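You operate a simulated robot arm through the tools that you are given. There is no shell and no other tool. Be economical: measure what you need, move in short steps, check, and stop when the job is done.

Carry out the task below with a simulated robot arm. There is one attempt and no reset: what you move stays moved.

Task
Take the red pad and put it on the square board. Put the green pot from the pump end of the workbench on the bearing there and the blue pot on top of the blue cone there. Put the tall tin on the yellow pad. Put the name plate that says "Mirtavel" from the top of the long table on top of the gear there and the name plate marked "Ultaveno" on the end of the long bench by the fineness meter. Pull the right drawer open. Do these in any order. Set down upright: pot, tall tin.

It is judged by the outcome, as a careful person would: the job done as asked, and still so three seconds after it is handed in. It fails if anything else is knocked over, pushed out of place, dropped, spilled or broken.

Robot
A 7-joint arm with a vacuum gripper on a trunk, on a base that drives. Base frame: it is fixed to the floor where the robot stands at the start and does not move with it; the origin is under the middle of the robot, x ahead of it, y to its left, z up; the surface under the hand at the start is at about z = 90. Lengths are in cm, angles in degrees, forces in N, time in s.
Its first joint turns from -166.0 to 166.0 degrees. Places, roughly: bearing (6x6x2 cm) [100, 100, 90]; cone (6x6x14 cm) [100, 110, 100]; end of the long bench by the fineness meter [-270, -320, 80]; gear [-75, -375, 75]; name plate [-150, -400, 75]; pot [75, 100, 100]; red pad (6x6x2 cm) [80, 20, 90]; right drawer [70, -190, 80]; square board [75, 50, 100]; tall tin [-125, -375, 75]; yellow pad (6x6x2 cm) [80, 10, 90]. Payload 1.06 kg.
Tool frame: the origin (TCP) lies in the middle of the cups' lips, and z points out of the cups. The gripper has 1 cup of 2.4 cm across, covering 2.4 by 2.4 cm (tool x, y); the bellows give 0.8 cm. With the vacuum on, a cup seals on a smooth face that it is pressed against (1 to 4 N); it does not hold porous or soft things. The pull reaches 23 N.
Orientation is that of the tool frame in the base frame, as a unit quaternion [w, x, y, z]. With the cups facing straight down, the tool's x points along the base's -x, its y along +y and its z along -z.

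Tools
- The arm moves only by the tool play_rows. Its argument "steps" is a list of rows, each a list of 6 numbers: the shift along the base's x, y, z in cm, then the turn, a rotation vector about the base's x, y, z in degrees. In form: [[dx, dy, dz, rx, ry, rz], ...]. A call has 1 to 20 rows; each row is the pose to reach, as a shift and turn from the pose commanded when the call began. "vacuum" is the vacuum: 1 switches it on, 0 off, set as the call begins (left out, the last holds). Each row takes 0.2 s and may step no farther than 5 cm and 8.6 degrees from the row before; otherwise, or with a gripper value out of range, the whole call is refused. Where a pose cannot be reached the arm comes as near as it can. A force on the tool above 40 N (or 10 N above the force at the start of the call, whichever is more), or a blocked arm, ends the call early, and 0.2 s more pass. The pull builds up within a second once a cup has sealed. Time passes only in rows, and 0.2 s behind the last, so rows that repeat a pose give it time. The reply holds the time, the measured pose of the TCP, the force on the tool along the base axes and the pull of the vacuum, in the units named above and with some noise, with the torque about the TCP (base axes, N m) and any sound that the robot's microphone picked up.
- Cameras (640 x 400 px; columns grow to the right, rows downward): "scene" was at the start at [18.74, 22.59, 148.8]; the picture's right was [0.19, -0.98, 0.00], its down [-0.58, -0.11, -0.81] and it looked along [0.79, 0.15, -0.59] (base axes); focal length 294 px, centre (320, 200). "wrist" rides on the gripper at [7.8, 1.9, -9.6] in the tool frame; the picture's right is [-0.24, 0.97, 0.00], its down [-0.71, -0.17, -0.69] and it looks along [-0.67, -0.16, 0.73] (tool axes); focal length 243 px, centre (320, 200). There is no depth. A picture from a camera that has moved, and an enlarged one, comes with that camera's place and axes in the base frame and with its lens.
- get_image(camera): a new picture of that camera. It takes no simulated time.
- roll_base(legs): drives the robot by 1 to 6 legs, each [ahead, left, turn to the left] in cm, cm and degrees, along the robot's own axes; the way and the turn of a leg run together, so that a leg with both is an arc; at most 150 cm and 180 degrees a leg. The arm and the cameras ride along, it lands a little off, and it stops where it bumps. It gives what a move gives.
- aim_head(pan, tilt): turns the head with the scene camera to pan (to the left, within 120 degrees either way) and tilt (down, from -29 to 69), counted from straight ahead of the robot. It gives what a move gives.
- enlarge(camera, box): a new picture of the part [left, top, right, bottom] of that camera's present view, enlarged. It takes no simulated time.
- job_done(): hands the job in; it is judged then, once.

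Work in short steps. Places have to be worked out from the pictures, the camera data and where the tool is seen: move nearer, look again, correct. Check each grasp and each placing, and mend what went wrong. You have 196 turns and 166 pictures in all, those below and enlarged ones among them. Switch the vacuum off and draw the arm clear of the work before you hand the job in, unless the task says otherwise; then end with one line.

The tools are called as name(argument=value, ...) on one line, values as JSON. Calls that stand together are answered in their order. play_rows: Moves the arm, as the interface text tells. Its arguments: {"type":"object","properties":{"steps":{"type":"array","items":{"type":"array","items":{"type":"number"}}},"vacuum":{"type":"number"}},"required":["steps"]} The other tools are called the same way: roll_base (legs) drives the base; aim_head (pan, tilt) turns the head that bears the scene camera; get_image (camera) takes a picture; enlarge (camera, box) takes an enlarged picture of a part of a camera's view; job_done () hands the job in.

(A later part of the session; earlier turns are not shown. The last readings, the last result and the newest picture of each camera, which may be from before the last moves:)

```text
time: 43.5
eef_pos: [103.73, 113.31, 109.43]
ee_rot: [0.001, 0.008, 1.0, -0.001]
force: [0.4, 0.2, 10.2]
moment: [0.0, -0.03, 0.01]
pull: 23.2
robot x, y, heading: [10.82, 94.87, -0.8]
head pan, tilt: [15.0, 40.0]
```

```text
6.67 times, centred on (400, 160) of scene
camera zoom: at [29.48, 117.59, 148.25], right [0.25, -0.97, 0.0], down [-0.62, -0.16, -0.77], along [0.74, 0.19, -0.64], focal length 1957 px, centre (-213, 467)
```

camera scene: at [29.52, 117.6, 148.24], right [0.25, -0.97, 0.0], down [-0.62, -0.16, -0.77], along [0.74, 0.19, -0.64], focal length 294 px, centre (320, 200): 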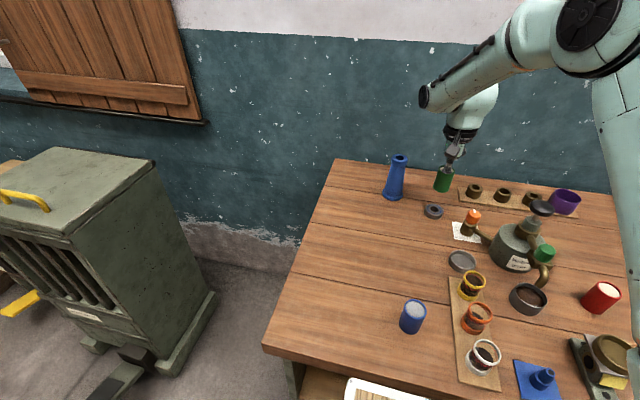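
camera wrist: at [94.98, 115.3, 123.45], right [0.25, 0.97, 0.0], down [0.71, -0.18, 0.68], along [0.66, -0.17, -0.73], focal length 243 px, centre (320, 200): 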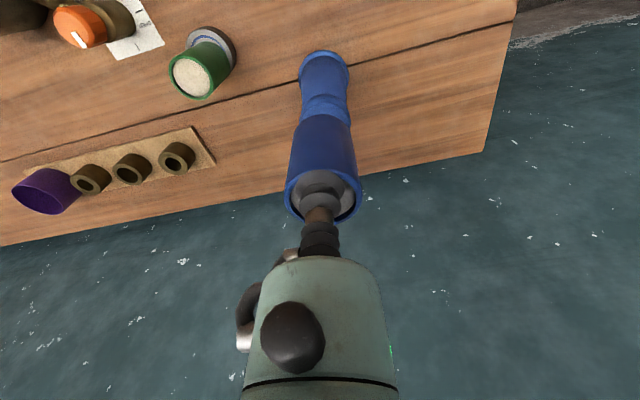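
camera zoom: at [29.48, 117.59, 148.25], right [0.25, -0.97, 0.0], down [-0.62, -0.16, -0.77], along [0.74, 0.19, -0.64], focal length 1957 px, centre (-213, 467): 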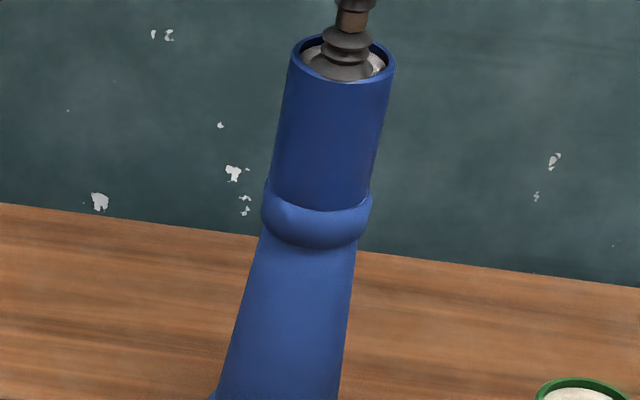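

Contact; pot sits centred on the collar. Release and rise straight.

play_rows(steps=[[0, 0, 0.2, 0, 0, 0], [0, 0, 0.2, 0, 0, 0], [0, 0, 0.2, 0, 0, 0], [0, 0, 0.3, 0, 0, 0], [0, 0, 0.5, 0, 0, 0], [0, 0, 1.5, 0, 0, 0], [0, 0, 5, 0, 0, 0], [0, 0, 9, 0, 0, 0], [0, 0, 13, 0, 0, 0], [-4, 0, 13, 0, 0, 0], [-8, 0, 13, 0, 0, 0], [-8, 0, 13, 0, 0, 0]], vacuum=0)

get_image(camera="scene")

get_image(camera="wrist")

```text
time: 46.1
eef_pos: [95.75, 113.5, 122.24]
ee_rot: [0.0, 0.007, 1.0, 0.0]
force: [-0.3, -0.5, 0.2]
moment: [-0.01, 0.01, -0.02]
pull: 0.0
robot x, y, heading: [10.92, 94.83, -0.9]
head pan, tilt: [15.0, 40.0]
```

```text
126 pictures are left
camera scene: at [29.54, 117.6, 148.24], right [0.25, -0.97, 0.0], down [-0.62, -0.16, -0.77], along [0.74, 0.19, -0.64], focal length 294 px, centre (320, 200)
```

scene: 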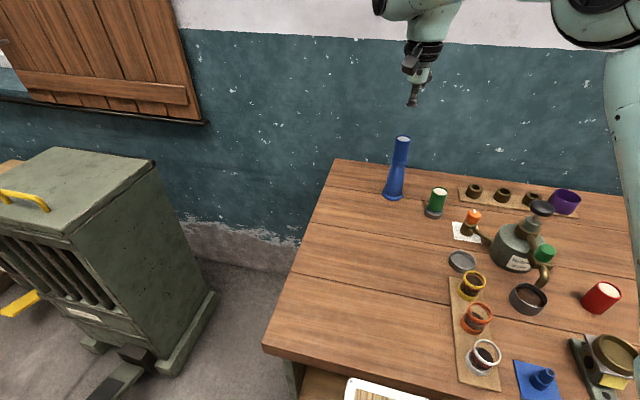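

```text
125 pictures are left
camera wrist: at [88.1, 115.54, 132.05], right [0.25, 0.97, 0.0], down [0.71, -0.18, 0.68], along [0.66, -0.17, -0.73], focal length 243 px, centre (320, 200)
```

wrist: 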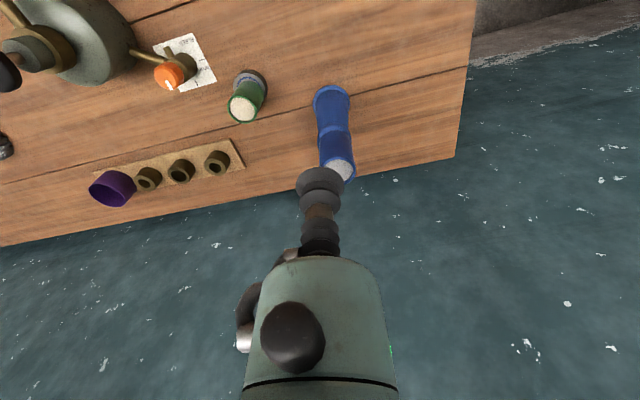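

Both pots placed. Retract the arm, back away from the bench and survey the room to the right.

play_rows(steps=[[-4.5, -1.5, 0, 0, 0, 0], [-9, -3, 1, 0, 0, 0], [-13.5, -4.5, 2, 0, 0, 0], [-18, -6, 3, 0, 0, 0], [-22.5, -7.5, 3, 0, 0, 0], [-27, -9, 3, 0, 0, 0], [-31, -11, 3, 0, 0, 0], [-34, -13.5, 3, 0, 0, 0], [-34, -13.5, 3, 0, 0, 0]])

roll_base(legs=[[-50, 0, 0], [0, -120, 0]])

aim_head(pan=-50, tilt=20)

get_image(camera="scene")

aim_head(pan=-110, tilt=20)

get_image(camera="scene")

```text
time: 48.1
eef_pos: [61.89, 99.79, 125.1]
ee_rot: [0.0, 0.007, 1.0, 0.0]
force: [0.0, 0.5, -0.4]
moment: [0.0, -0.01, 0.02]
pull: 0.1
robot x, y, heading: [10.94, 94.48, -1.0]
head pan, tilt: [15.0, 40.0]
```

```text
time: 56.8
eef_pos: [9.15, -21.62, 125.28]
ee_rot: [0.001, 0.014, 1.0, 0.001]
force: [-0.4, 0.3, 0.7]
moment: [-0.01, 0.0, -0.01]
pull: 0.1
robot x, y, heading: [-41.97, -25.75, -1.5]
head pan, tilt: [15.0, 40.0]
```

```text
time: 58.1
eef_pos: [9.2, -21.74, 125.1]
ee_rot: [-0.001, 0.014, 1.0, 0.001]
force: [0.7, -0.1, 0.6]
moment: [0.03, -0.03, 0.04]
pull: 0.2
robot x, y, heading: [-41.86, -26.01, -1.9]
head pan, tilt: [-50.0, 20.0]
```

```text
124 pictures are left
camera scene: at [-25.5, -12.68, 151.38], right [-0.78, -0.62, 0.0], down [-0.21, 0.27, -0.94], along [0.58, -0.74, -0.34], focal length 294 px, centre (320, 200)
```

scene: 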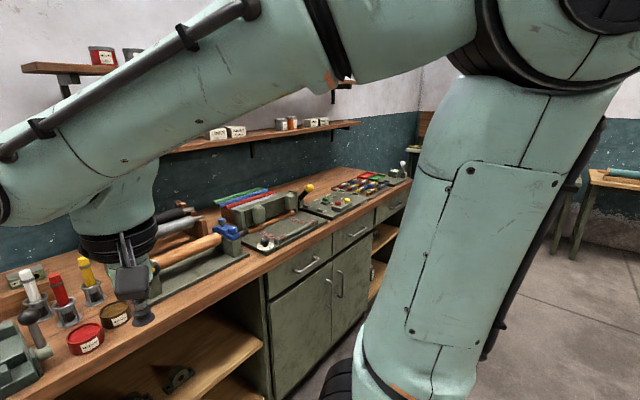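

```text
time: 59.4
eef_pos: [9.11, -21.71, 125.26]
ee_rot: [0.0, 0.014, 1.0, 0.0]
force: [0.0, 0.1, -0.1]
moment: [0.0, 0.02, 0.0]
pull: 0.0
robot x, y, heading: [-41.77, -25.67, -1.6]
head pan, tilt: [-110.0, 20.0]
```

```text
123 pictures are left
camera scene: at [-34.72, -14.04, 151.38], right [-0.93, 0.37, 0.0], down [0.13, 0.32, -0.94], along [-0.35, -0.87, -0.34], focal length 294 px, centre (320, 200)
```

scene: 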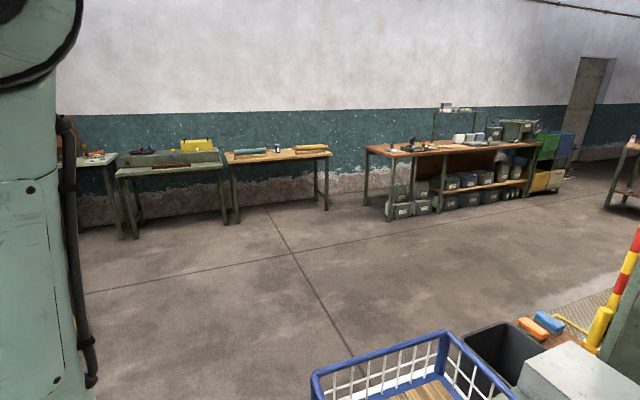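

The right drawer should be the third at about (51,-190). Before driving right, I check the floor on that side.

aim_head(pan=-90, tilt=60)

get_image(camera="scene")

aim_head(pan=-20, tilt=69)

get_image(camera="scene")

```text
time: 60.5
eef_pos: [9.17, -21.74, 125.19]
ee_rot: [0.0, 0.014, 1.0, 0.0]
force: [0.5, 0.1, -0.6]
moment: [0.0, -0.01, 0.02]
pull: 0.2
robot x, y, heading: [-41.91, -26.0, -1.5]
head pan, tilt: [-90.0, 60.0]
```

```text
122 pictures are left
camera scene: at [-31.48, -12.05, 145.57], right [-1.0, 0.03, 0.0], down [0.02, 0.87, -0.5], along [-0.01, -0.5, -0.87], focal length 294 px, centre (320, 200)
```

scene: 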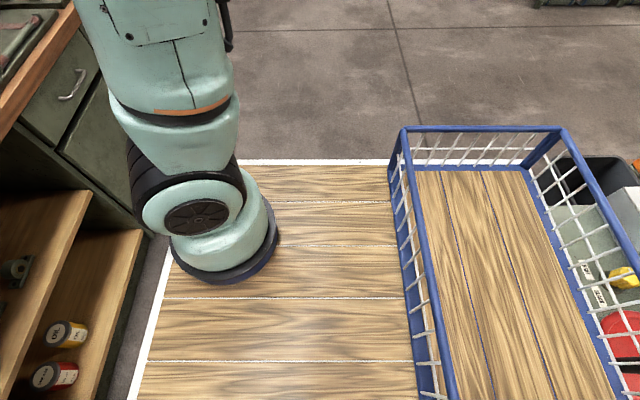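

```text
time: 61.9
eef_pos: [9.16, -21.63, 125.22]
ee_rot: [-0.001, 0.014, 1.0, 0.0]
force: [-0.6, 0.0, 0.0]
moment: [-0.02, 0.0, 0.01]
pull: 0.1
robot x, y, heading: [-41.71, -26.08, -1.7]
head pan, tilt: [-20.0, 68.8]
```

```text
121 pictures are left
camera scene: at [-26.09, -7.44, 144.63], right [-0.37, -0.93, 0.0], down [-0.87, 0.34, -0.36], along [0.34, -0.13, -0.93], focal length 294 px, centre (320, 200)
```

scene: 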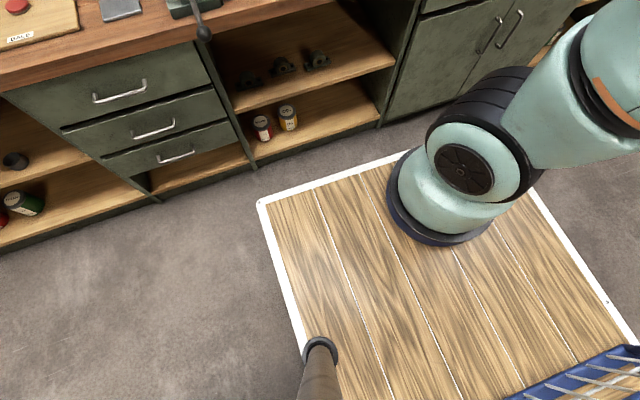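

The robot carries a deck and basket; the floor to the right is clear. Drive right to face the drawers near y=-190.

roll_base(legs=[[0, 0, 1.6], [0, -120, 0], [0, -38, 0]])

aim_head(pan=8, tilt=35)

get_image(camera="scene")

get_image(camera="wrist")

```text
time: 70.3
eef_pos: [10.78, -176.43, 125.14]
ee_rot: [-0.001, -0.013, 1.0, 0.0]
force: [0.6, -0.2, -0.5]
moment: [-0.05, -0.02, -0.02]
pull: 0.0
robot x, y, heading: [-39.92, -183.05, 1.3]
head pan, tilt: [-20.0, 68.8]
```

```text
time: 71.3
eef_pos: [10.84, -176.35, 125.28]
ee_rot: [-0.001, -0.012, 1.0, 0.0]
force: [0.5, -0.1, -1.0]
moment: [-0.01, -0.01, 0.0]
pull: 0.0
robot x, y, heading: [-40.01, -183.44, 1.5]
head pan, tilt: [8.0, 35.0]
```

```text
120 pictures are left
camera scene: at [-21.67, -160.78, 148.99], right [0.16, -0.99, 0.0], down [-0.57, -0.09, -0.82], along [0.81, 0.13, -0.57], focal length 294 px, centre (320, 200)
```

scene: 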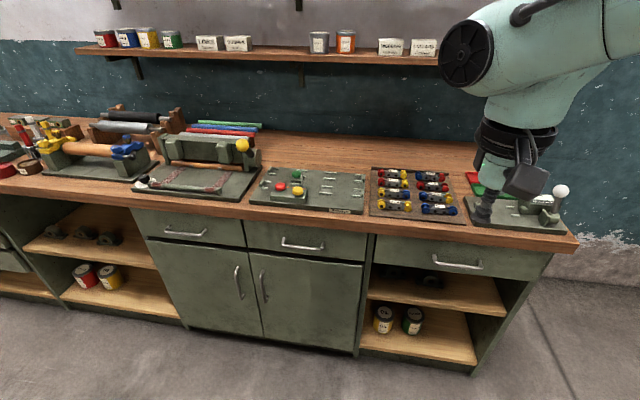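

```text
119 pictures are left
camera wrist: at [3.11, -174.67, 134.89], right [0.21, 0.98, 0.0], down [0.71, -0.15, 0.68], along [0.67, -0.15, -0.73], focal length 243 px, centre (320, 200)
```

wrist: 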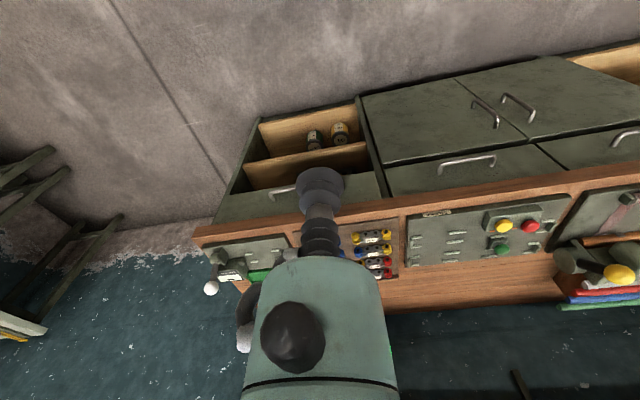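

Right drawer handle at about (48,-193,80). I'll turn the tool horizontal toward the drawer front, left of the handle.

play_rows(steps=[[2.2, -0.15, -2.2, 0, -8.2, 0], [4.4, -0.3, -4.4, 0, -16.4, 0], [6.6, -0.45, -6.6, 0, -24.6, 0], [8.8, -0.6, -8.8, 0, -32.8, 0], [11, -0.75, -11, 0, -41, 0], [13.2, -0.9, -13.2, 0, -49.2, 0], [15.4, -1, -15.4, 0, -57.4, 0], [17.6, -1.2, -17.6, 0, -65.6, 0], [19.8, -1.4, -19.8, 0, -73.8, 0], [22, -1.5, -22, 0, -82, 0], [24.2, -1.6, -25, 0, -90, 0], [24.2, -1.6, -25, 0, -90, 0]])

get_image(camera="wrist")

get_image(camera="scene")

enlarge(camera="scene", box=[350, 200, 590, 350])

```text
time: 73.9
eef_pos: [34.95, -178.11, 100.21]
ee_rot: [0.708, -0.008, 0.707, -0.008]
force: [-0.7, -0.5, -0.3]
moment: [0.01, -0.04, -0.02]
pull: 0.0
out of reach, approached as far as the arm can: row 8
robot x, y, heading: [-40.26, -183.32, 1.3]
head pan, tilt: [8.0, 35.0]
```

```text
118 pictures are left
camera wrist: at [25.52, -176.32, 92.49], right [0.0, 0.98, 0.21], down [-0.69, -0.16, 0.71], along [0.73, -0.15, 0.67], focal length 243 px, centre (320, 200)
```

wrist: 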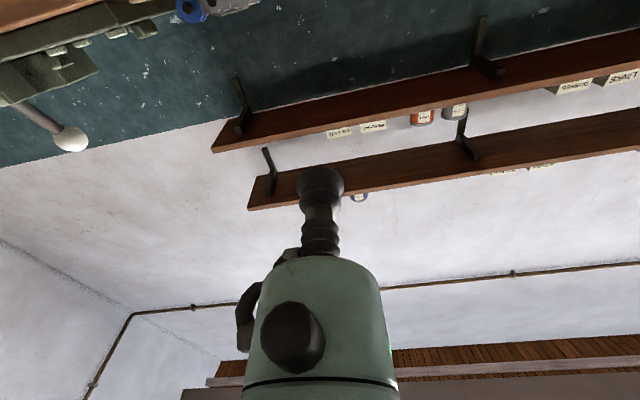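

```text
117 pictures are left
camera scene: at [-21.65, -160.78, 149.0], right [0.16, -0.99, 0.0], down [-0.57, -0.09, -0.82], along [0.81, 0.13, -0.57], focal length 294 px, centre (320, 200)
```

scene: 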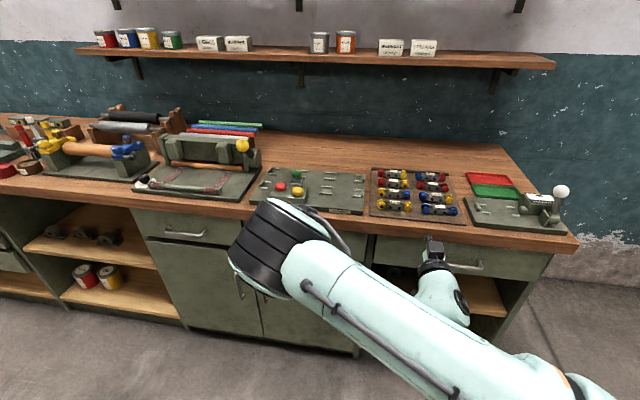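

```text
2.67 times, centred on (470, 275) of scene
camera zoom: at [-21.65, -160.78, 149.0], right [0.16, -0.99, 0.0], down [-0.57, -0.09, -0.82], along [0.81, 0.13, -0.57], focal length 783 px, centre (-80, 0)
```

zoom: 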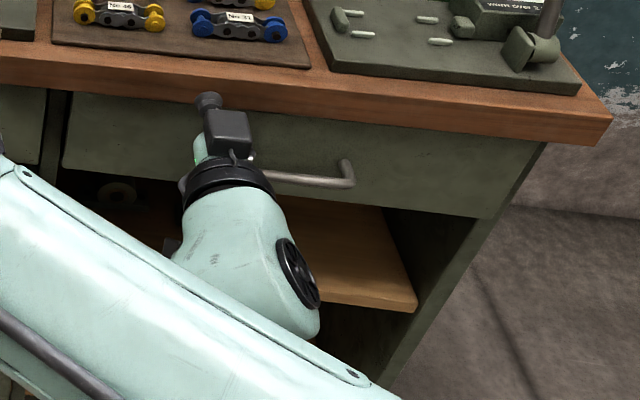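

Tool is horizontal. Lower to z≈79.5 and approach the front.

play_rows(steps=[[0, 0, -4, 0, 0, 0], [0, 0, -8, 0, 0, 0], [0, 0, -12, 0, 0, 0], [0, 0, -16, 0, 0, 0], [0, 0, -20.5, 0, 0, 0], [3, 0, -20.5, 0, 0, 0], [7, 0, -20.5, 0, 0, 0], [10, 0, -20.5, 0, 0, 0], [10, 0, -20.5, 0, 0, 0]])

get_image(camera="wrist")

enlarge(camera="scene", box=[350, 200, 590, 350])

```text
time: 75.9
eef_pos: [46.58, -176.98, 89.69]
ee_rot: [0.707, -0.009, 0.708, -0.009]
force: [0.7, 0.1, -1.3]
moment: [0.01, 0.0, 0.0]
pull: 0.0
out of reach, approached as far as the arm can: row 2, 3, 4, 5, 6, 7, 8, 9
robot x, y, heading: [-40.01, -183.33, 1.4]
head pan, tilt: [8.0, 35.0]
```

```text
115 pictures are left
camera wrist: at [37.07, -175.27, 82.0], right [0.0, 0.98, 0.21], down [-0.68, -0.15, 0.71], along [0.73, -0.15, 0.67], focal length 243 px, centre (320, 200)
```

wrist: 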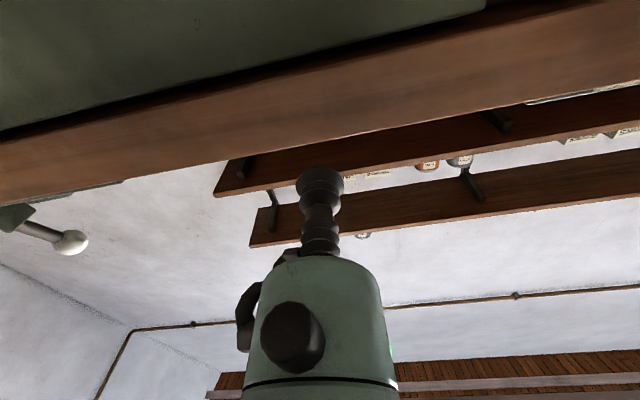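

```text
2.67 times, centred on (470, 275) of scene
camera zoom: at [-21.66, -160.77, 149.0], right [0.16, -0.99, 0.0], down [-0.57, -0.09, -0.82], along [0.81, 0.13, -0.57], focal length 783 px, centre (-80, 0)
```

zoom: 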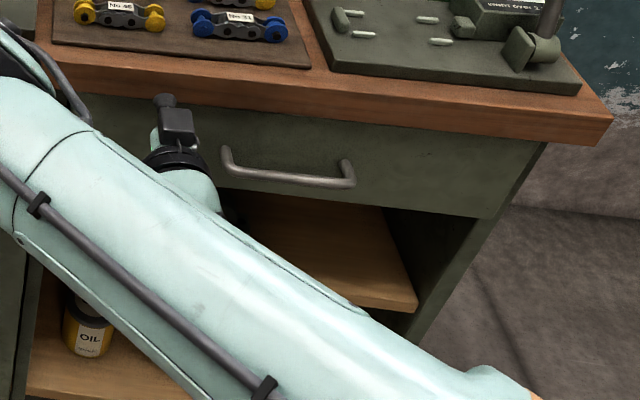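

Too low for this reach. Back the base off 18 cm so the arm extends more, then try again.

roll_base(legs=[[-18, 0, -1.4]])

play_rows(steps=[[2, 0, -2, 0, 0, 0], [4, 0, -4, 0, 0, 0], [6, 0, -6, 0, 0, 0], [8, 0, -8, 0, 0, 0], [10, 0, -10, 0, 0, 0], [10, 0, -10, 0, 0, 0]])

get_image(camera="scene")

```text
time: 77.4
eef_pos: [28.3, -179.21, 89.82]
ee_rot: [0.707, -0.001, 0.707, -0.016]
force: [0.0, -0.2, 0.2]
moment: [-0.02, -0.01, 0.0]
pull: 0.0
robot x, y, heading: [-58.28, -184.15, 0.0]
head pan, tilt: [8.0, 35.0]
```

```text
time: 78.8
eef_pos: [37.0, -178.46, 89.61]
ee_rot: [0.706, -0.001, 0.708, -0.016]
force: [-1.1, 0.1, -0.7]
moment: [0.0, 0.0, 0.03]
pull: 0.1
out of reach, approached as far as the arm can: row 1, 2, 3, 4, 5, 6
robot x, y, heading: [-58.66, -183.43, 0.1]
head pan, tilt: [8.0, 35.0]
```

```text
113 pictures are left
camera scene: at [-39.51, -161.41, 149.0], right [0.14, -0.99, 0.0], down [-0.57, -0.08, -0.82], along [0.81, 0.12, -0.57], focal length 294 px, centre (320, 200)
```

scene: 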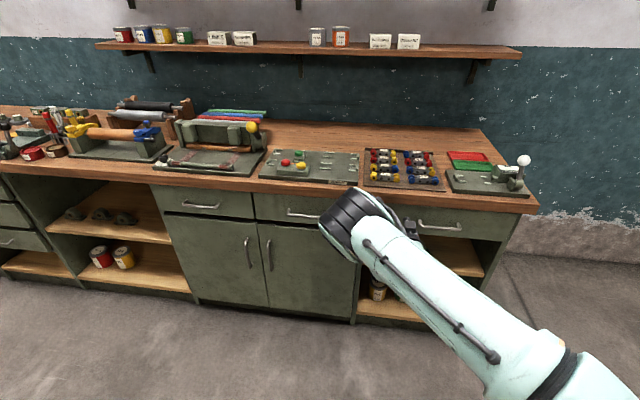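

The height is stuck at ~89.6. Test pitching the tool 15° downward to gain depth.

play_rows(steps=[[0, 0, -1, 0, 5, 0], [0, 0, -3, 0, 10, 0], [0, 0, -5, 0, 15, 0], [0, 0, -7, 0, 15, 0], [0, 0, -7, 0, 15, 0]])

```text
time: 80.0
eef_pos: [37.03, -178.64, 84.79]
ee_rot: [0.608, -0.003, 0.794, -0.016]
force: [0.7, -0.6, 0.0]
moment: [-0.01, 0.04, -0.02]
pull: 0.1
out of reach, approached as far as the arm can: row 4, 5
robot x, y, heading: [-58.64, -183.45, 0.0]
head pan, tilt: [8.0, 35.0]
```

Test whether greater extension allows lower: extend outward, then down.

play_rows(steps=[[3, 0, 0, 0, 0, 0], [6, 0, 0, 0, 0, 0], [9, 0, 0, 0, 0, 0], [9, 0, -2, 0, 0, 0], [9, 0, -4, 0, 0, 0], [9, 0, -6, 0, 0, 0], [9, 0, -6, 0, 0, 0]])

get_image(camera="scene")

```text
time: 81.6
eef_pos: [45.13, -179.0, 86.81]
ee_rot: [0.608, -0.002, 0.794, -0.017]
force: [-0.1, 0.6, 0.4]
moment: [0.0, 0.0, 0.02]
pull: 0.1
out of reach, approached as far as the arm can: row 1, 2, 3, 4, 5, 6, 7
robot x, y, heading: [-58.82, -183.78, 0.2]
head pan, tilt: [8.0, 35.0]
```

```text
112 pictures are left
camera scene: at [-39.5, -161.41, 149.0], right [0.14, -0.99, 0.0], down [-0.57, -0.08, -0.82], along [0.81, 0.12, -0.57], focal length 294 px, centre (320, 200)
```

scene: 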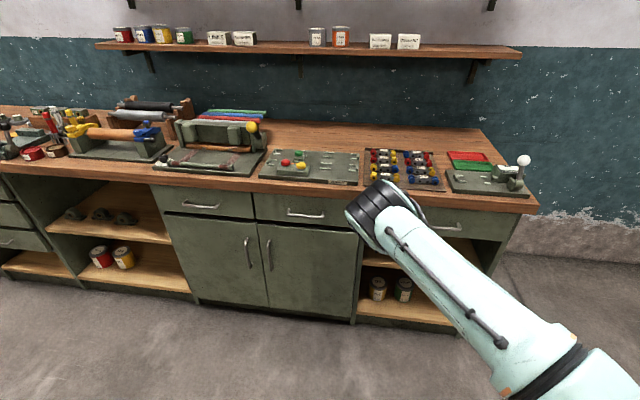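

Suction on the front isn't reachable, but the handle stands ~4 cm proud of the bench edge, so I'll hook it from above with a tool leaning ~35°. First rise and re-pitch.

play_rows(steps=[[-3, 0, 2, 0, 0, 0], [-6, -1, 5, 0, 5, 0], [-9, -3, 8, 0, 10, 0], [-12, -5, 11, 0, 15, 0], [-15, -7, 14, 0, 20, 0], [-18, -9, 17, 0, 25, 0], [-20, -11, 18, 0, 30, 0], [-22, -13, 18, 0, 35, 0], [-23, -14.5, 18, 0, 40, 0], [-23, -14.5, 18, 0, 40, 0]])

```text
time: 83.8
eef_pos: [22.44, -193.88, 104.81]
ee_rot: [0.3, -0.008, 0.954, -0.014]
force: [0.4, -0.3, -0.3]
moment: [0.0, -0.01, 0.01]
pull: 0.1
robot x, y, heading: [-58.34, -183.92, 0.0]
head pan, tilt: [8.0, 35.0]
```

roll_base(legs=[[20, 0, 0]])

aim_head(pan=-15, tilt=45)

get_image(camera="scene")

get_image(camera="wrist")

```text
time: 85.5
eef_pos: [43.11, -193.88, 104.79]
ee_rot: [0.3, -0.008, 0.954, -0.014]
force: [0.0, -0.4, 0.4]
moment: [0.0, -0.01, -0.02]
pull: 0.1
robot x, y, heading: [-37.7, -183.1, -0.0]
head pan, tilt: [8.0, 35.0]
```

```text
time: 86.3
eef_pos: [43.01, -194.0, 104.96]
ee_rot: [0.299, -0.007, 0.954, -0.015]
force: [0.4, -0.3, 0.0]
moment: [-0.03, -0.02, 0.06]
pull: 0.0
robot x, y, heading: [-37.98, -183.86, 0.0]
head pan, tilt: [-15.0, 45.0]
```

```text
111 pictures are left
camera scene: at [-19.79, -164.76, 147.52], right [-0.26, -0.97, 0.0], down [-0.68, 0.18, -0.71], along [0.68, -0.18, -0.71], focal length 294 px, centre (320, 200)
```

scene: 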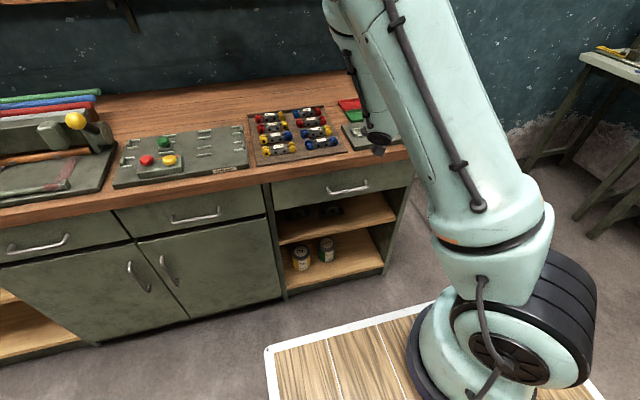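

```text
110 pictures are left
camera wrist: at [31.21, -191.99, 108.25], right [0.19, 0.98, 0.1], down [0.19, -0.14, 0.97], along [0.96, -0.16, -0.21], focal length 243 px, centre (320, 200)
```

wrist: 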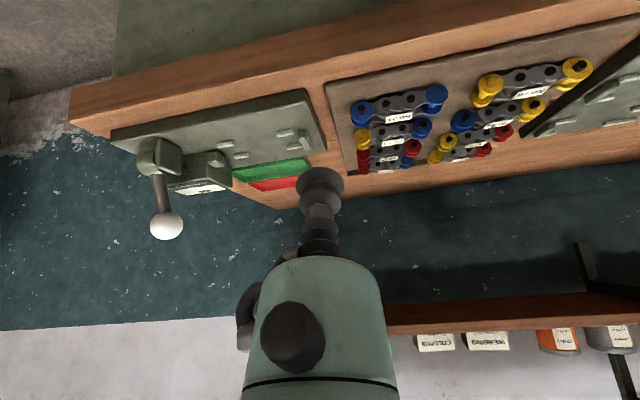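

enlarge(camera="scene", box=[260, 110, 420, 230])

```text
3.33 times, centred on (340, 170) of scene
camera zoom: at [-19.79, -164.76, 147.52], right [-0.26, -0.97, 0.0], down [-0.68, 0.18, -0.71], along [0.68, -0.18, -0.71], focal length 979 px, centre (253, 300)
```

zoom: 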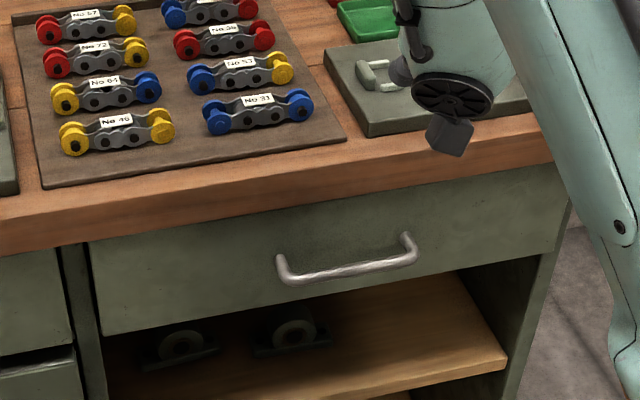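

The handle bar is at about x 47.5, z 79, ~3.4 cm off the front. I bring the cup just above and in front to compare visually.

play_rows(steps=[[0, 0.4, -4.5, 0, 0, 0], [0, 0.9, -9, 0, 0, 0], [1, 0.9, -13, 0, 0, 0], [3, 0.9, -16, 0, 0, 0], [5, 0.9, -18, 0, 0, 0], [5, 0.9, -18, 0, 0, 0]])

enlarge(camera="scene", box=[260, 110, 420, 230])

get_image(camera="wrist")

```text
time: 87.7
eef_pos: [47.76, -193.07, 86.83]
ee_rot: [0.3, -0.006, 0.954, -0.015]
force: [0.5, -0.4, 0.2]
moment: [0.0, 0.01, -0.01]
pull: 0.0
robot x, y, heading: [-37.54, -183.12, -0.2]
head pan, tilt: [-15.0, 45.0]
```

```text
3.33 times, centred on (340, 170) of scene
camera zoom: at [-19.8, -164.76, 147.52], right [-0.26, -0.97, 0.0], down [-0.68, 0.18, -0.71], along [0.68, -0.18, -0.71], focal length 979 px, centre (253, 300)
```

zoom: 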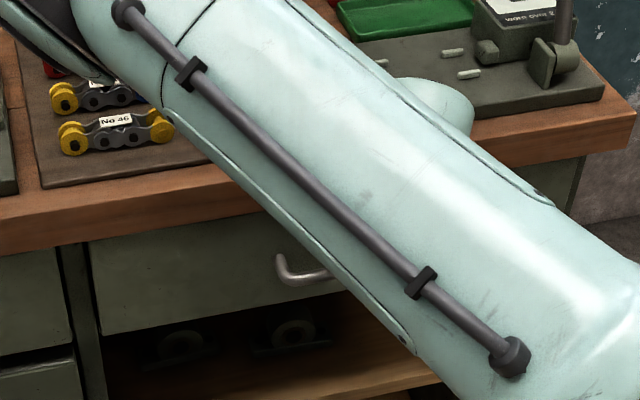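

```text
107 pictures are left
camera wrist: at [35.92, -191.08, 90.23], right [0.19, 0.98, 0.1], down [0.19, -0.14, 0.97], along [0.96, -0.16, -0.21], focal length 243 px, centre (320, 200)
```

wrist: 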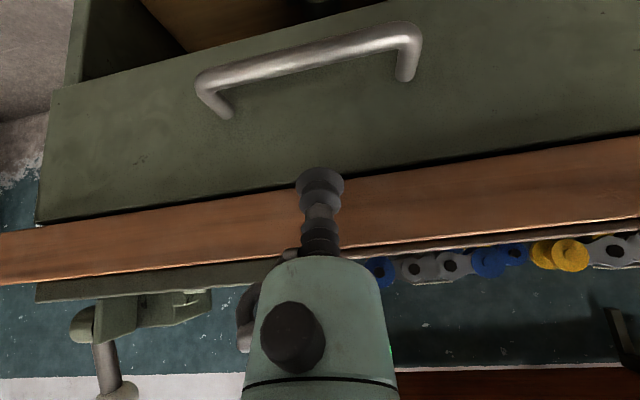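

Wrist view gives face x≈51, bar x≈48, z≈79. Descend into the gap at x≈49.7 in small steps.

play_rows(steps=[[1, 0, 0, 0, 0, 0], [1.9, 0, -1, 0, 0, 0], [1.9, 0, -3, 0, 0, 0], [1.9, 0, -4.5, 0, 0, 0], [1.9, 0, -4.5, 0, 0, 0]])

get_image(camera="wrist")

```text
time: 88.9
eef_pos: [49.6, -193.04, 82.43]
ee_rot: [0.3, -0.007, 0.954, -0.014]
force: [0.0, 0.2, -0.5]
moment: [-0.01, 0.03, 0.03]
pull: 0.1
robot x, y, heading: [-37.81, -183.45, 0.0]
head pan, tilt: [-15.0, 45.0]
```

```text
106 pictures are left
camera wrist: at [37.94, -191.08, 85.84], right [0.19, 0.98, 0.1], down [0.19, -0.14, 0.97], along [0.96, -0.16, -0.21], focal length 243 px, centre (320, 200)
```

wrist: 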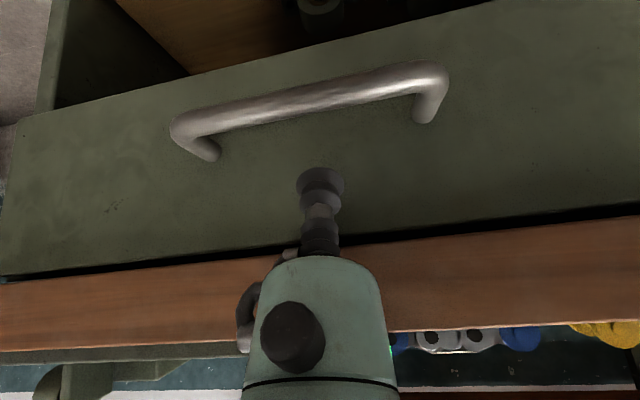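

Consistent: bar (48.1, 78.8). Descend 3 cm into the gap.

play_rows(steps=[[0.2, 0, -0.8, 0, 0, 0], [0.3, 0, -1.6, 0, 0, 0], [0.3, 0, -2.3, 0, 0, 0], [0.3, 0, -3.0, 0, 0, 0], [0.3, 0, -3.3, 0, 0, 0], [0.3, 0, -3.3, 0, 0, 0]])

get_image(camera="wrist")

```text
time: 90.3
eef_pos: [50.27, -192.92, 78.92]
ee_rot: [0.3, -0.007, 0.954, -0.014]
force: [0.1, 0.8, 0.5]
moment: [-0.04, -0.01, 0.02]
pull: 0.0
robot x, y, heading: [-37.41, -183.51, -0.1]
head pan, tilt: [-15.0, 45.0]
```

```text
105 pictures are left
camera wrist: at [38.45, -191.07, 82.47], right [0.19, 0.98, 0.1], down [0.19, -0.14, 0.97], along [0.96, -0.16, -0.21], focal length 243 px, centre (320, 200)
```

wrist: 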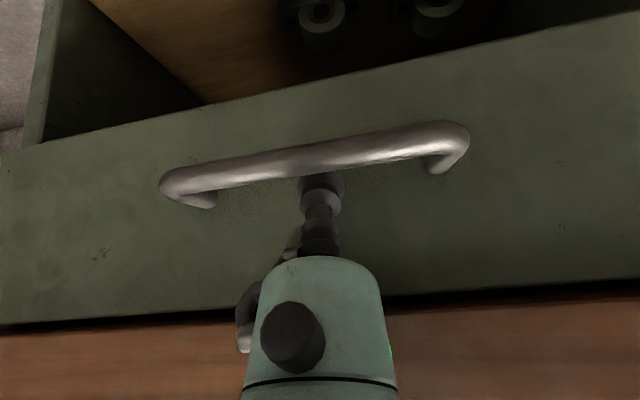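

The cup tip is behind the bar. Go 0.6 deeper and pull back.

play_rows(steps=[[0, 0, -0.6, 0, 0, 0], [-0.5, 0, -0.7, 0, 0, 0], [-1, 0, -0.7, 0, 0, 0], [-1.5, 0, -0.7, 0, 0, 0], [-2.2, 0, -0.7, 0, 0, 0], [-3, 0, -0.7, 0, 0, 0], [-4, 0, -0.7, 0, 0, 0], [-5, 0, -0.7, 0, 0, 0]])

get_image(camera="wrist")

```text
time: 92.1
eef_pos: [45.16, -193.19, 78.2]
ee_rot: [0.3, -0.007, 0.954, -0.014]
force: [0.1, 0.0, 0.8]
moment: [0.01, -0.01, -0.03]
pull: 0.0
robot x, y, heading: [-37.43, -183.85, 0.1]
head pan, tilt: [-15.0, 45.0]
```

```text
104 pictures are left
camera wrist: at [33.36, -191.14, 81.71], right [0.19, 0.98, 0.1], down [0.19, -0.14, 0.97], along [0.96, -0.16, -0.21], focal length 243 px, centre (320, 200)
```

wrist: 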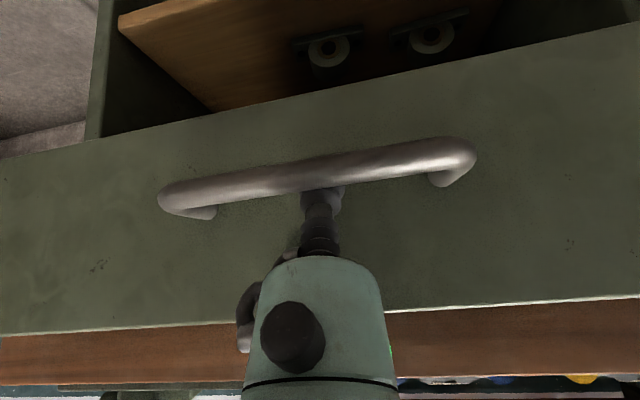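

It's opening. Keep pulling.

play_rows(steps=[[-1.3, 0, 0, 0, 0, 0], [-2.6, 0, 0, 0, 0, 0], [-3.9, 0, 0, 0, 0, 0], [-5.2, 0, 0, 0, 0, 0], [-6.5, 0, 0, 0, 0, 0], [-7.8, 0, 0, 0, 0, 0], [-9.1, 0, 0, 0, 0, 0], [-10.4, 0, 0, 0, 0, 0], [-11.7, 0, 0, 0, 0, 0], [-13, 0, 0, 0, 0, 0], [-14.3, 0, 0, 0, 0, 0], [-15.6, 0, 0, 0, 0, 0], [-16.9, 0, 0, 0, 0, 0], [-18.2, 0, 0, 0, 0, 0], [-19.5, 0, 0, 0, 0, 0], [-20.8, 0, 0, 0, 0, 0]])

get_image(camera="wrist")

get_image(camera="scene")

```text
time: 95.5
eef_pos: [26.22, -193.17, 81.07]
ee_rot: [0.3, -0.006, 0.954, -0.015]
force: [-0.3, 0.0, -0.7]
moment: [-0.01, -0.03, 0.03]
pull: 0.0
out of reach, approached as far as the arm can: row 12, 13, 14, 15, 16
robot x, y, heading: [-37.36, -184.09, 0.0]
head pan, tilt: [-15.0, 45.0]
```

```text
103 pictures are left
camera wrist: at [14.39, -191.2, 84.49], right [0.19, 0.98, 0.1], down [0.19, -0.14, 0.97], along [0.96, -0.16, -0.21], focal length 243 px, centre (320, 200)
```

wrist: 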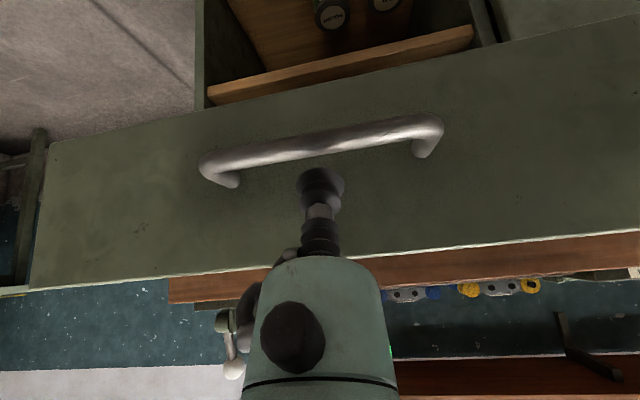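

```text
102 pictures are left
camera scene: at [-19.78, -164.77, 147.51], right [-0.26, -0.97, 0.0], down [-0.68, 0.18, -0.71], along [0.68, -0.18, -0.71], focal length 294 px, centre (320, 200)
```

scene: 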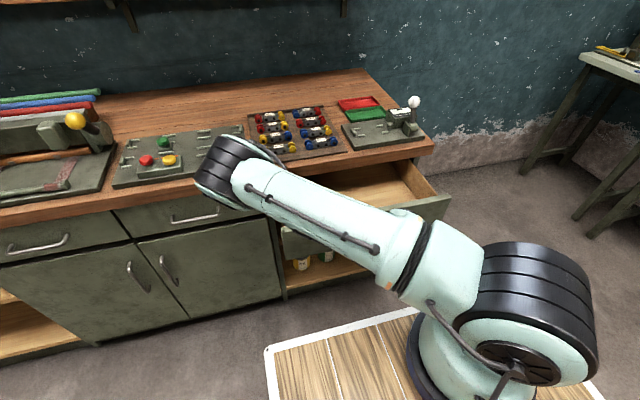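

Opened ~21 cm before the hook slipped. I re-hook and pull a bit more by backing the base.

play_rows(steps=[[1.2, 0, 1, 0, 0, 0], [2.6, 0, 1, 0, 0, 0], [2.6, 0, 0, 0, 0, 0], [2.4, 0, -1, 0, 0, 0], [2.4, 0, -2, 0, 0, 0], [2.4, 0, -2.8, 0, 0, 0], [2.4, 0, -2.8, 0, 0, 0]])

get_image(camera="wrist")

```text
time: 97.1
eef_pos: [29.32, -193.51, 79.06]
ee_rot: [0.299, -0.006, 0.954, -0.015]
force: [0.2, -0.4, 0.5]
moment: [0.0, -0.01, 0.02]
pull: 0.2
out of reach, approached as far as the arm can: row 5, 6, 7
robot x, y, heading: [-38.05, -183.81, -0.1]
head pan, tilt: [-15.0, 45.0]
```

```text
101 pictures are left
camera wrist: at [17.47, -191.46, 82.46], right [0.19, 0.98, 0.1], down [0.19, -0.14, 0.97], along [0.96, -0.16, -0.21], focal length 243 px, centre (320, 200)
```

wrist: 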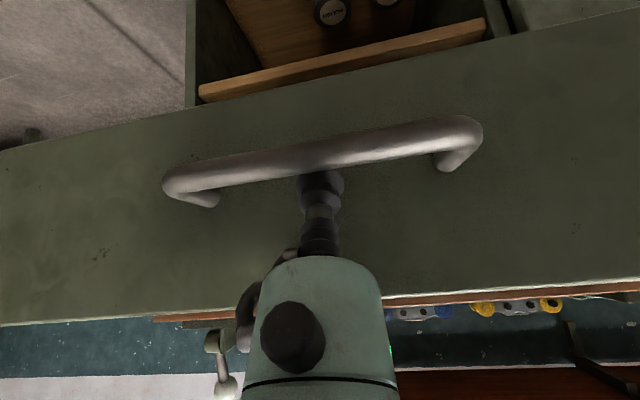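

Hooked again. Back the base off 9 cm.

roll_base(legs=[[-9, 0, 0]])

get_image(camera="wrist")

```text
time: 98.2
eef_pos: [20.43, -193.28, 79.01]
ee_rot: [0.299, -0.008, 0.954, -0.014]
force: [0.2, -0.2, 0.7]
moment: [-0.01, -0.01, -0.03]
pull: 0.1
robot x, y, heading: [-46.83, -183.59, 0.1]
head pan, tilt: [-15.0, 45.0]
```

```text
100 pictures are left
camera wrist: at [8.5, -191.42, 82.47], right [0.19, 0.98, 0.1], down [0.19, -0.14, 0.97], along [0.96, -0.16, -0.21], focal length 243 px, centre (320, 200)
```

wrist: 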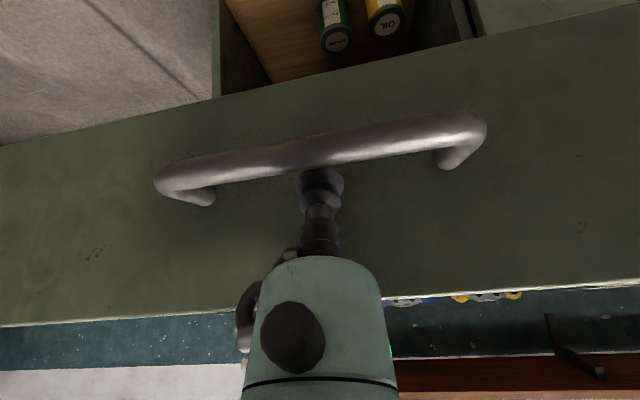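

Drawer is open ~29 cm, ample. Unhook upwards and retract.

play_rows(steps=[[0.4, 0, 0, 0, 0, 0], [0.4, 0, 2, 0, 0, 0], [0.4, 0, 5, 0, 0, 0], [0, 0, 9, 0, 0, 0], [0, 0, 13.5, 0, 0, 0], [0, 0, 18, 0, 0, 0], [-1, 1, 22, 0, 7, 0], [-2, 2, 26, 0, 14, 0], [-3, 4, 30, 0, 21, 0], [-4, 6, 34, 0, 28, 0], [-5, 9, 37, 0, 35, 0], [-5, 9, 40, 0, 35, 0]])

aim_head(pan=-10, tilt=40)

get_image(camera="scene")

```text
time: 100.8
eef_pos: [15.66, -184.19, 119.12]
ee_rot: [-0.001, -0.011, 1.0, -0.012]
force: [0.9, 0.1, 0.0]
moment: [0.03, 0.02, 0.03]
pull: 0.0
out of reach, approached as far as the arm can: row 4, 5, 6, 7, 8, 9
robot x, y, heading: [-46.71, -184.0, 0.1]
head pan, tilt: [-15.0, 45.0]
```

```text
time: 101.5
eef_pos: [15.49, -184.34, 119.15]
ee_rot: [-0.001, -0.012, 1.0, -0.012]
force: [0.2, 0.0, 0.2]
moment: [0.05, -0.04, -0.01]
pull: 0.1
robot x, y, heading: [-46.64, -183.47, -0.2]
head pan, tilt: [-10.0, 40.0]
```

```text
99 pictures are left
camera scene: at [-28.26, -164.12, 148.24], right [-0.17, -0.98, 0.0], down [-0.63, 0.11, -0.77], along [0.75, -0.13, -0.64], focal length 294 px, centre (320, 200)
```

scene: 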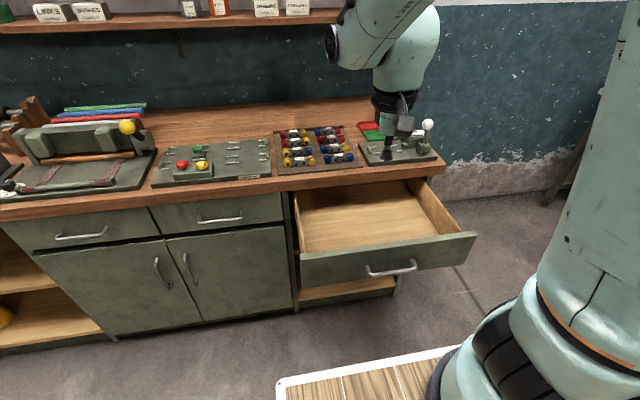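

Drawer well open. Turn to face the long table (heading -90), then look.

roll_base(legs=[[0, 0, -90]])

aim_head(pan=-25, tilt=20)

get_image(camera="scene")

```text
time: 105.7
eef_pos: [-46.66, -245.86, 119.16]
ee_rot: [-0.008, 0.695, 0.719, -0.008]
force: [0.2, 0.3, -0.4]
moment: [0.03, 0.01, 0.02]
pull: 0.0
robot x, y, heading: [-46.7, -183.69, -89.4]
head pan, tilt: [-10.0, 40.0]
```

```text
time: 106.5
eef_pos: [-46.86, -245.83, 119.12]
ee_rot: [-0.009, 0.694, 0.72, -0.007]
force: [1.0, -0.9, -0.9]
moment: [0.0, 0.02, 0.03]
pull: 0.1
robot x, y, heading: [-46.82, -183.37, -89.5]
head pan, tilt: [-25.0, 20.0]
```

```text
98 pictures are left
camera scene: at [-29.35, -201.89, 151.38], right [-0.91, 0.41, 0.0], down [0.14, 0.31, -0.94], along [-0.39, -0.86, -0.34], focal length 294 px, centre (320, 200)
```

scene: 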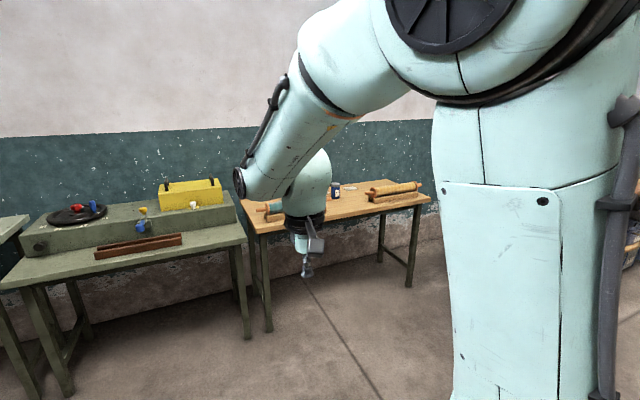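

The wooden table holds the dark tin. Drive in front of it.

roll_base(legs=[[0, -68, -0.5], [90, 0, 0]])

aim_head(pan=10, tilt=32)

get_image(camera="scene")

get_image(camera="wrist")

```text
time: 114.6
eef_pos: [-115.77, -335.93, 119.15]
ee_rot: [-0.009, 0.696, 0.718, -0.007]
force: [0.0, -0.4, 0.3]
moment: [0.03, -0.03, -0.01]
pull: 0.0
robot x, y, heading: [-115.71, -273.54, -89.8]
head pan, tilt: [-25.0, 20.0]
```

```text
time: 115.6
eef_pos: [-115.76, -335.84, 119.15]
ee_rot: [-0.009, 0.697, 0.717, -0.007]
force: [0.3, -0.1, 0.1]
moment: [-0.02, 0.01, 0.01]
pull: 0.0
robot x, y, heading: [-115.94, -273.34, -89.4]
head pan, tilt: [10.0, 32.0]
```

```text
97 pictures are left
camera scene: at [-92.61, -292.29, 149.47], right [-0.98, -0.18, 0.0], down [-0.09, 0.52, -0.85], along [0.15, -0.83, -0.53], focal length 294 px, centre (320, 200)
```

scene: 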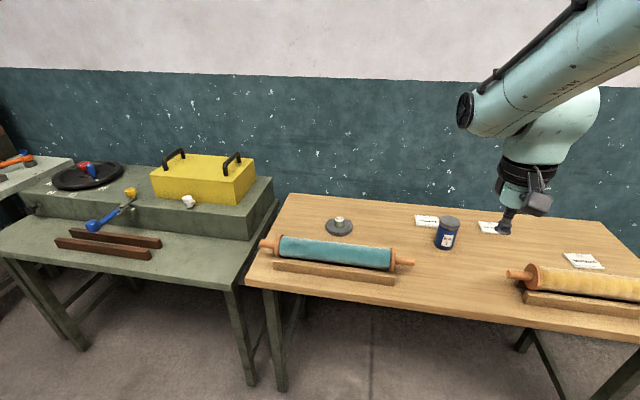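

```text
96 pictures are left
camera wrist: at [-113.82, -328.0, 128.8], right [0.98, -0.21, -0.02], down [-0.13, -0.71, 0.69], along [-0.16, -0.67, -0.73], focal length 243 px, centre (320, 200)
```

wrist: 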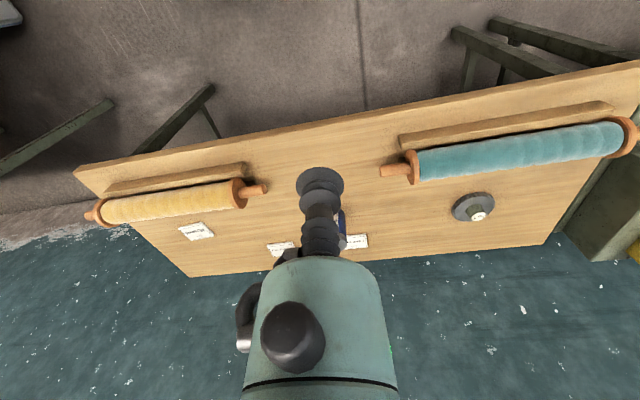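

Three plates, a gear at about (-83,-388) and the tin at (-123,-385). Read labels.

enlarge(camera="scene", box=[400, 200, 520, 260])

enlarge(camera="scene", box=[540, 240, 640, 290])

enlarge(camera="scene", box=[300, 200, 380, 250])

```text
5.33 times, centred on (460, 230) of scene
camera zoom: at [-92.61, -292.29, 149.47], right [-0.98, -0.18, 0.0], down [-0.09, 0.52, -0.85], along [0.15, -0.83, -0.53], focal length 1566 px, centre (-427, 40)
```

zoom: 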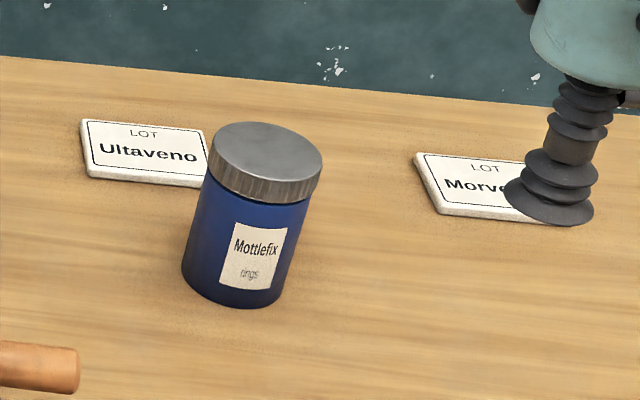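

```text
6.40 times, centred on (590, 265) of scene
camera zoom: at [-92.61, -292.29, 149.47], right [-0.98, -0.18, 0.0], down [-0.09, 0.52, -0.85], along [0.15, -0.83, -0.53], focal length 1879 px, centre (-1408, -216)
```

zoom: 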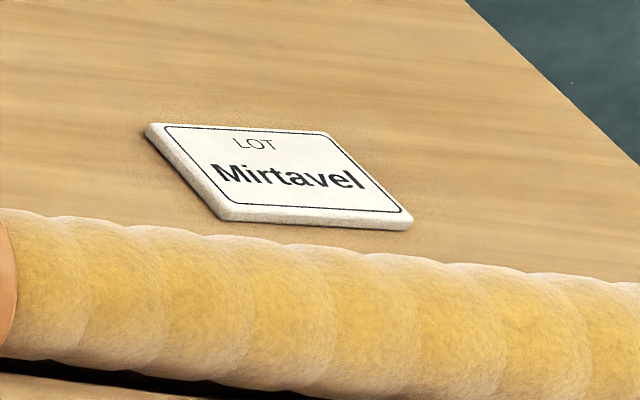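

```text
8.00 times, centred on (340, 225) of scene
camera zoom: at [-92.61, -292.29, 149.47], right [-0.98, -0.18, 0.0], down [-0.09, 0.52, -0.85], along [0.15, -0.83, -0.53], focal length 2349 px, centre (160, 0)
```

zoom: 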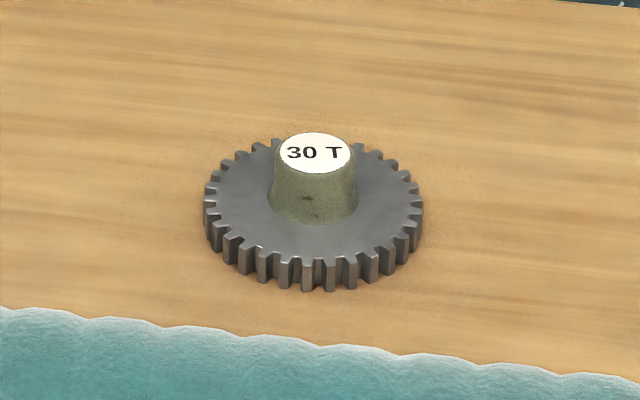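

Drive closer: to about (-130,-310).

roll_base(legs=[[36, -14, -0.5]])

aim_head(pan=-15, tilt=40)

get_image(camera="scene")

get_image(camera="wrist")

```text
time: 118.1
eef_pos: [-130.02, -371.86, 119.2]
ee_rot: [-0.009, 0.698, 0.716, -0.007]
force: [0.3, 0.3, -0.2]
moment: [0.01, 0.0, 0.01]
pull: 0.0
robot x, y, heading: [-129.16, -309.32, -90.2]
head pan, tilt: [10.0, 32.0]
```

```text
time: 119.0
eef_pos: [-129.97, -371.93, 119.15]
ee_rot: [-0.009, 0.699, 0.715, -0.007]
force: [0.0, -0.2, 0.2]
moment: [0.0, -0.01, -0.01]
pull: 0.0
robot x, y, heading: [-128.77, -309.23, -90.1]
head pan, tilt: [-15.0, 40.0]
```

```text
92 pictures are left
camera scene: at [-110.21, -327.81, 148.24], right [-0.97, 0.26, 0.0], down [0.17, 0.62, -0.77], along [-0.2, -0.74, -0.64], focal length 294 px, centre (320, 200)
```

scene: 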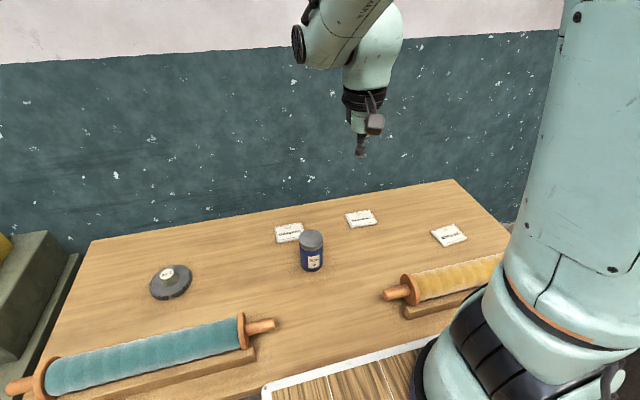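

```text
91 pictures are left
camera wrist: at [-127.93, -363.98, 128.8], right [0.98, -0.21, -0.02], down [-0.14, -0.71, 0.69], along [-0.16, -0.67, -0.73], focal length 243 px, centre (320, 200)
```

wrist: 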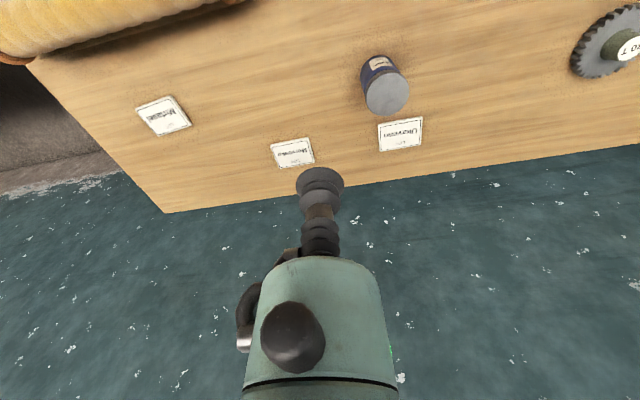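

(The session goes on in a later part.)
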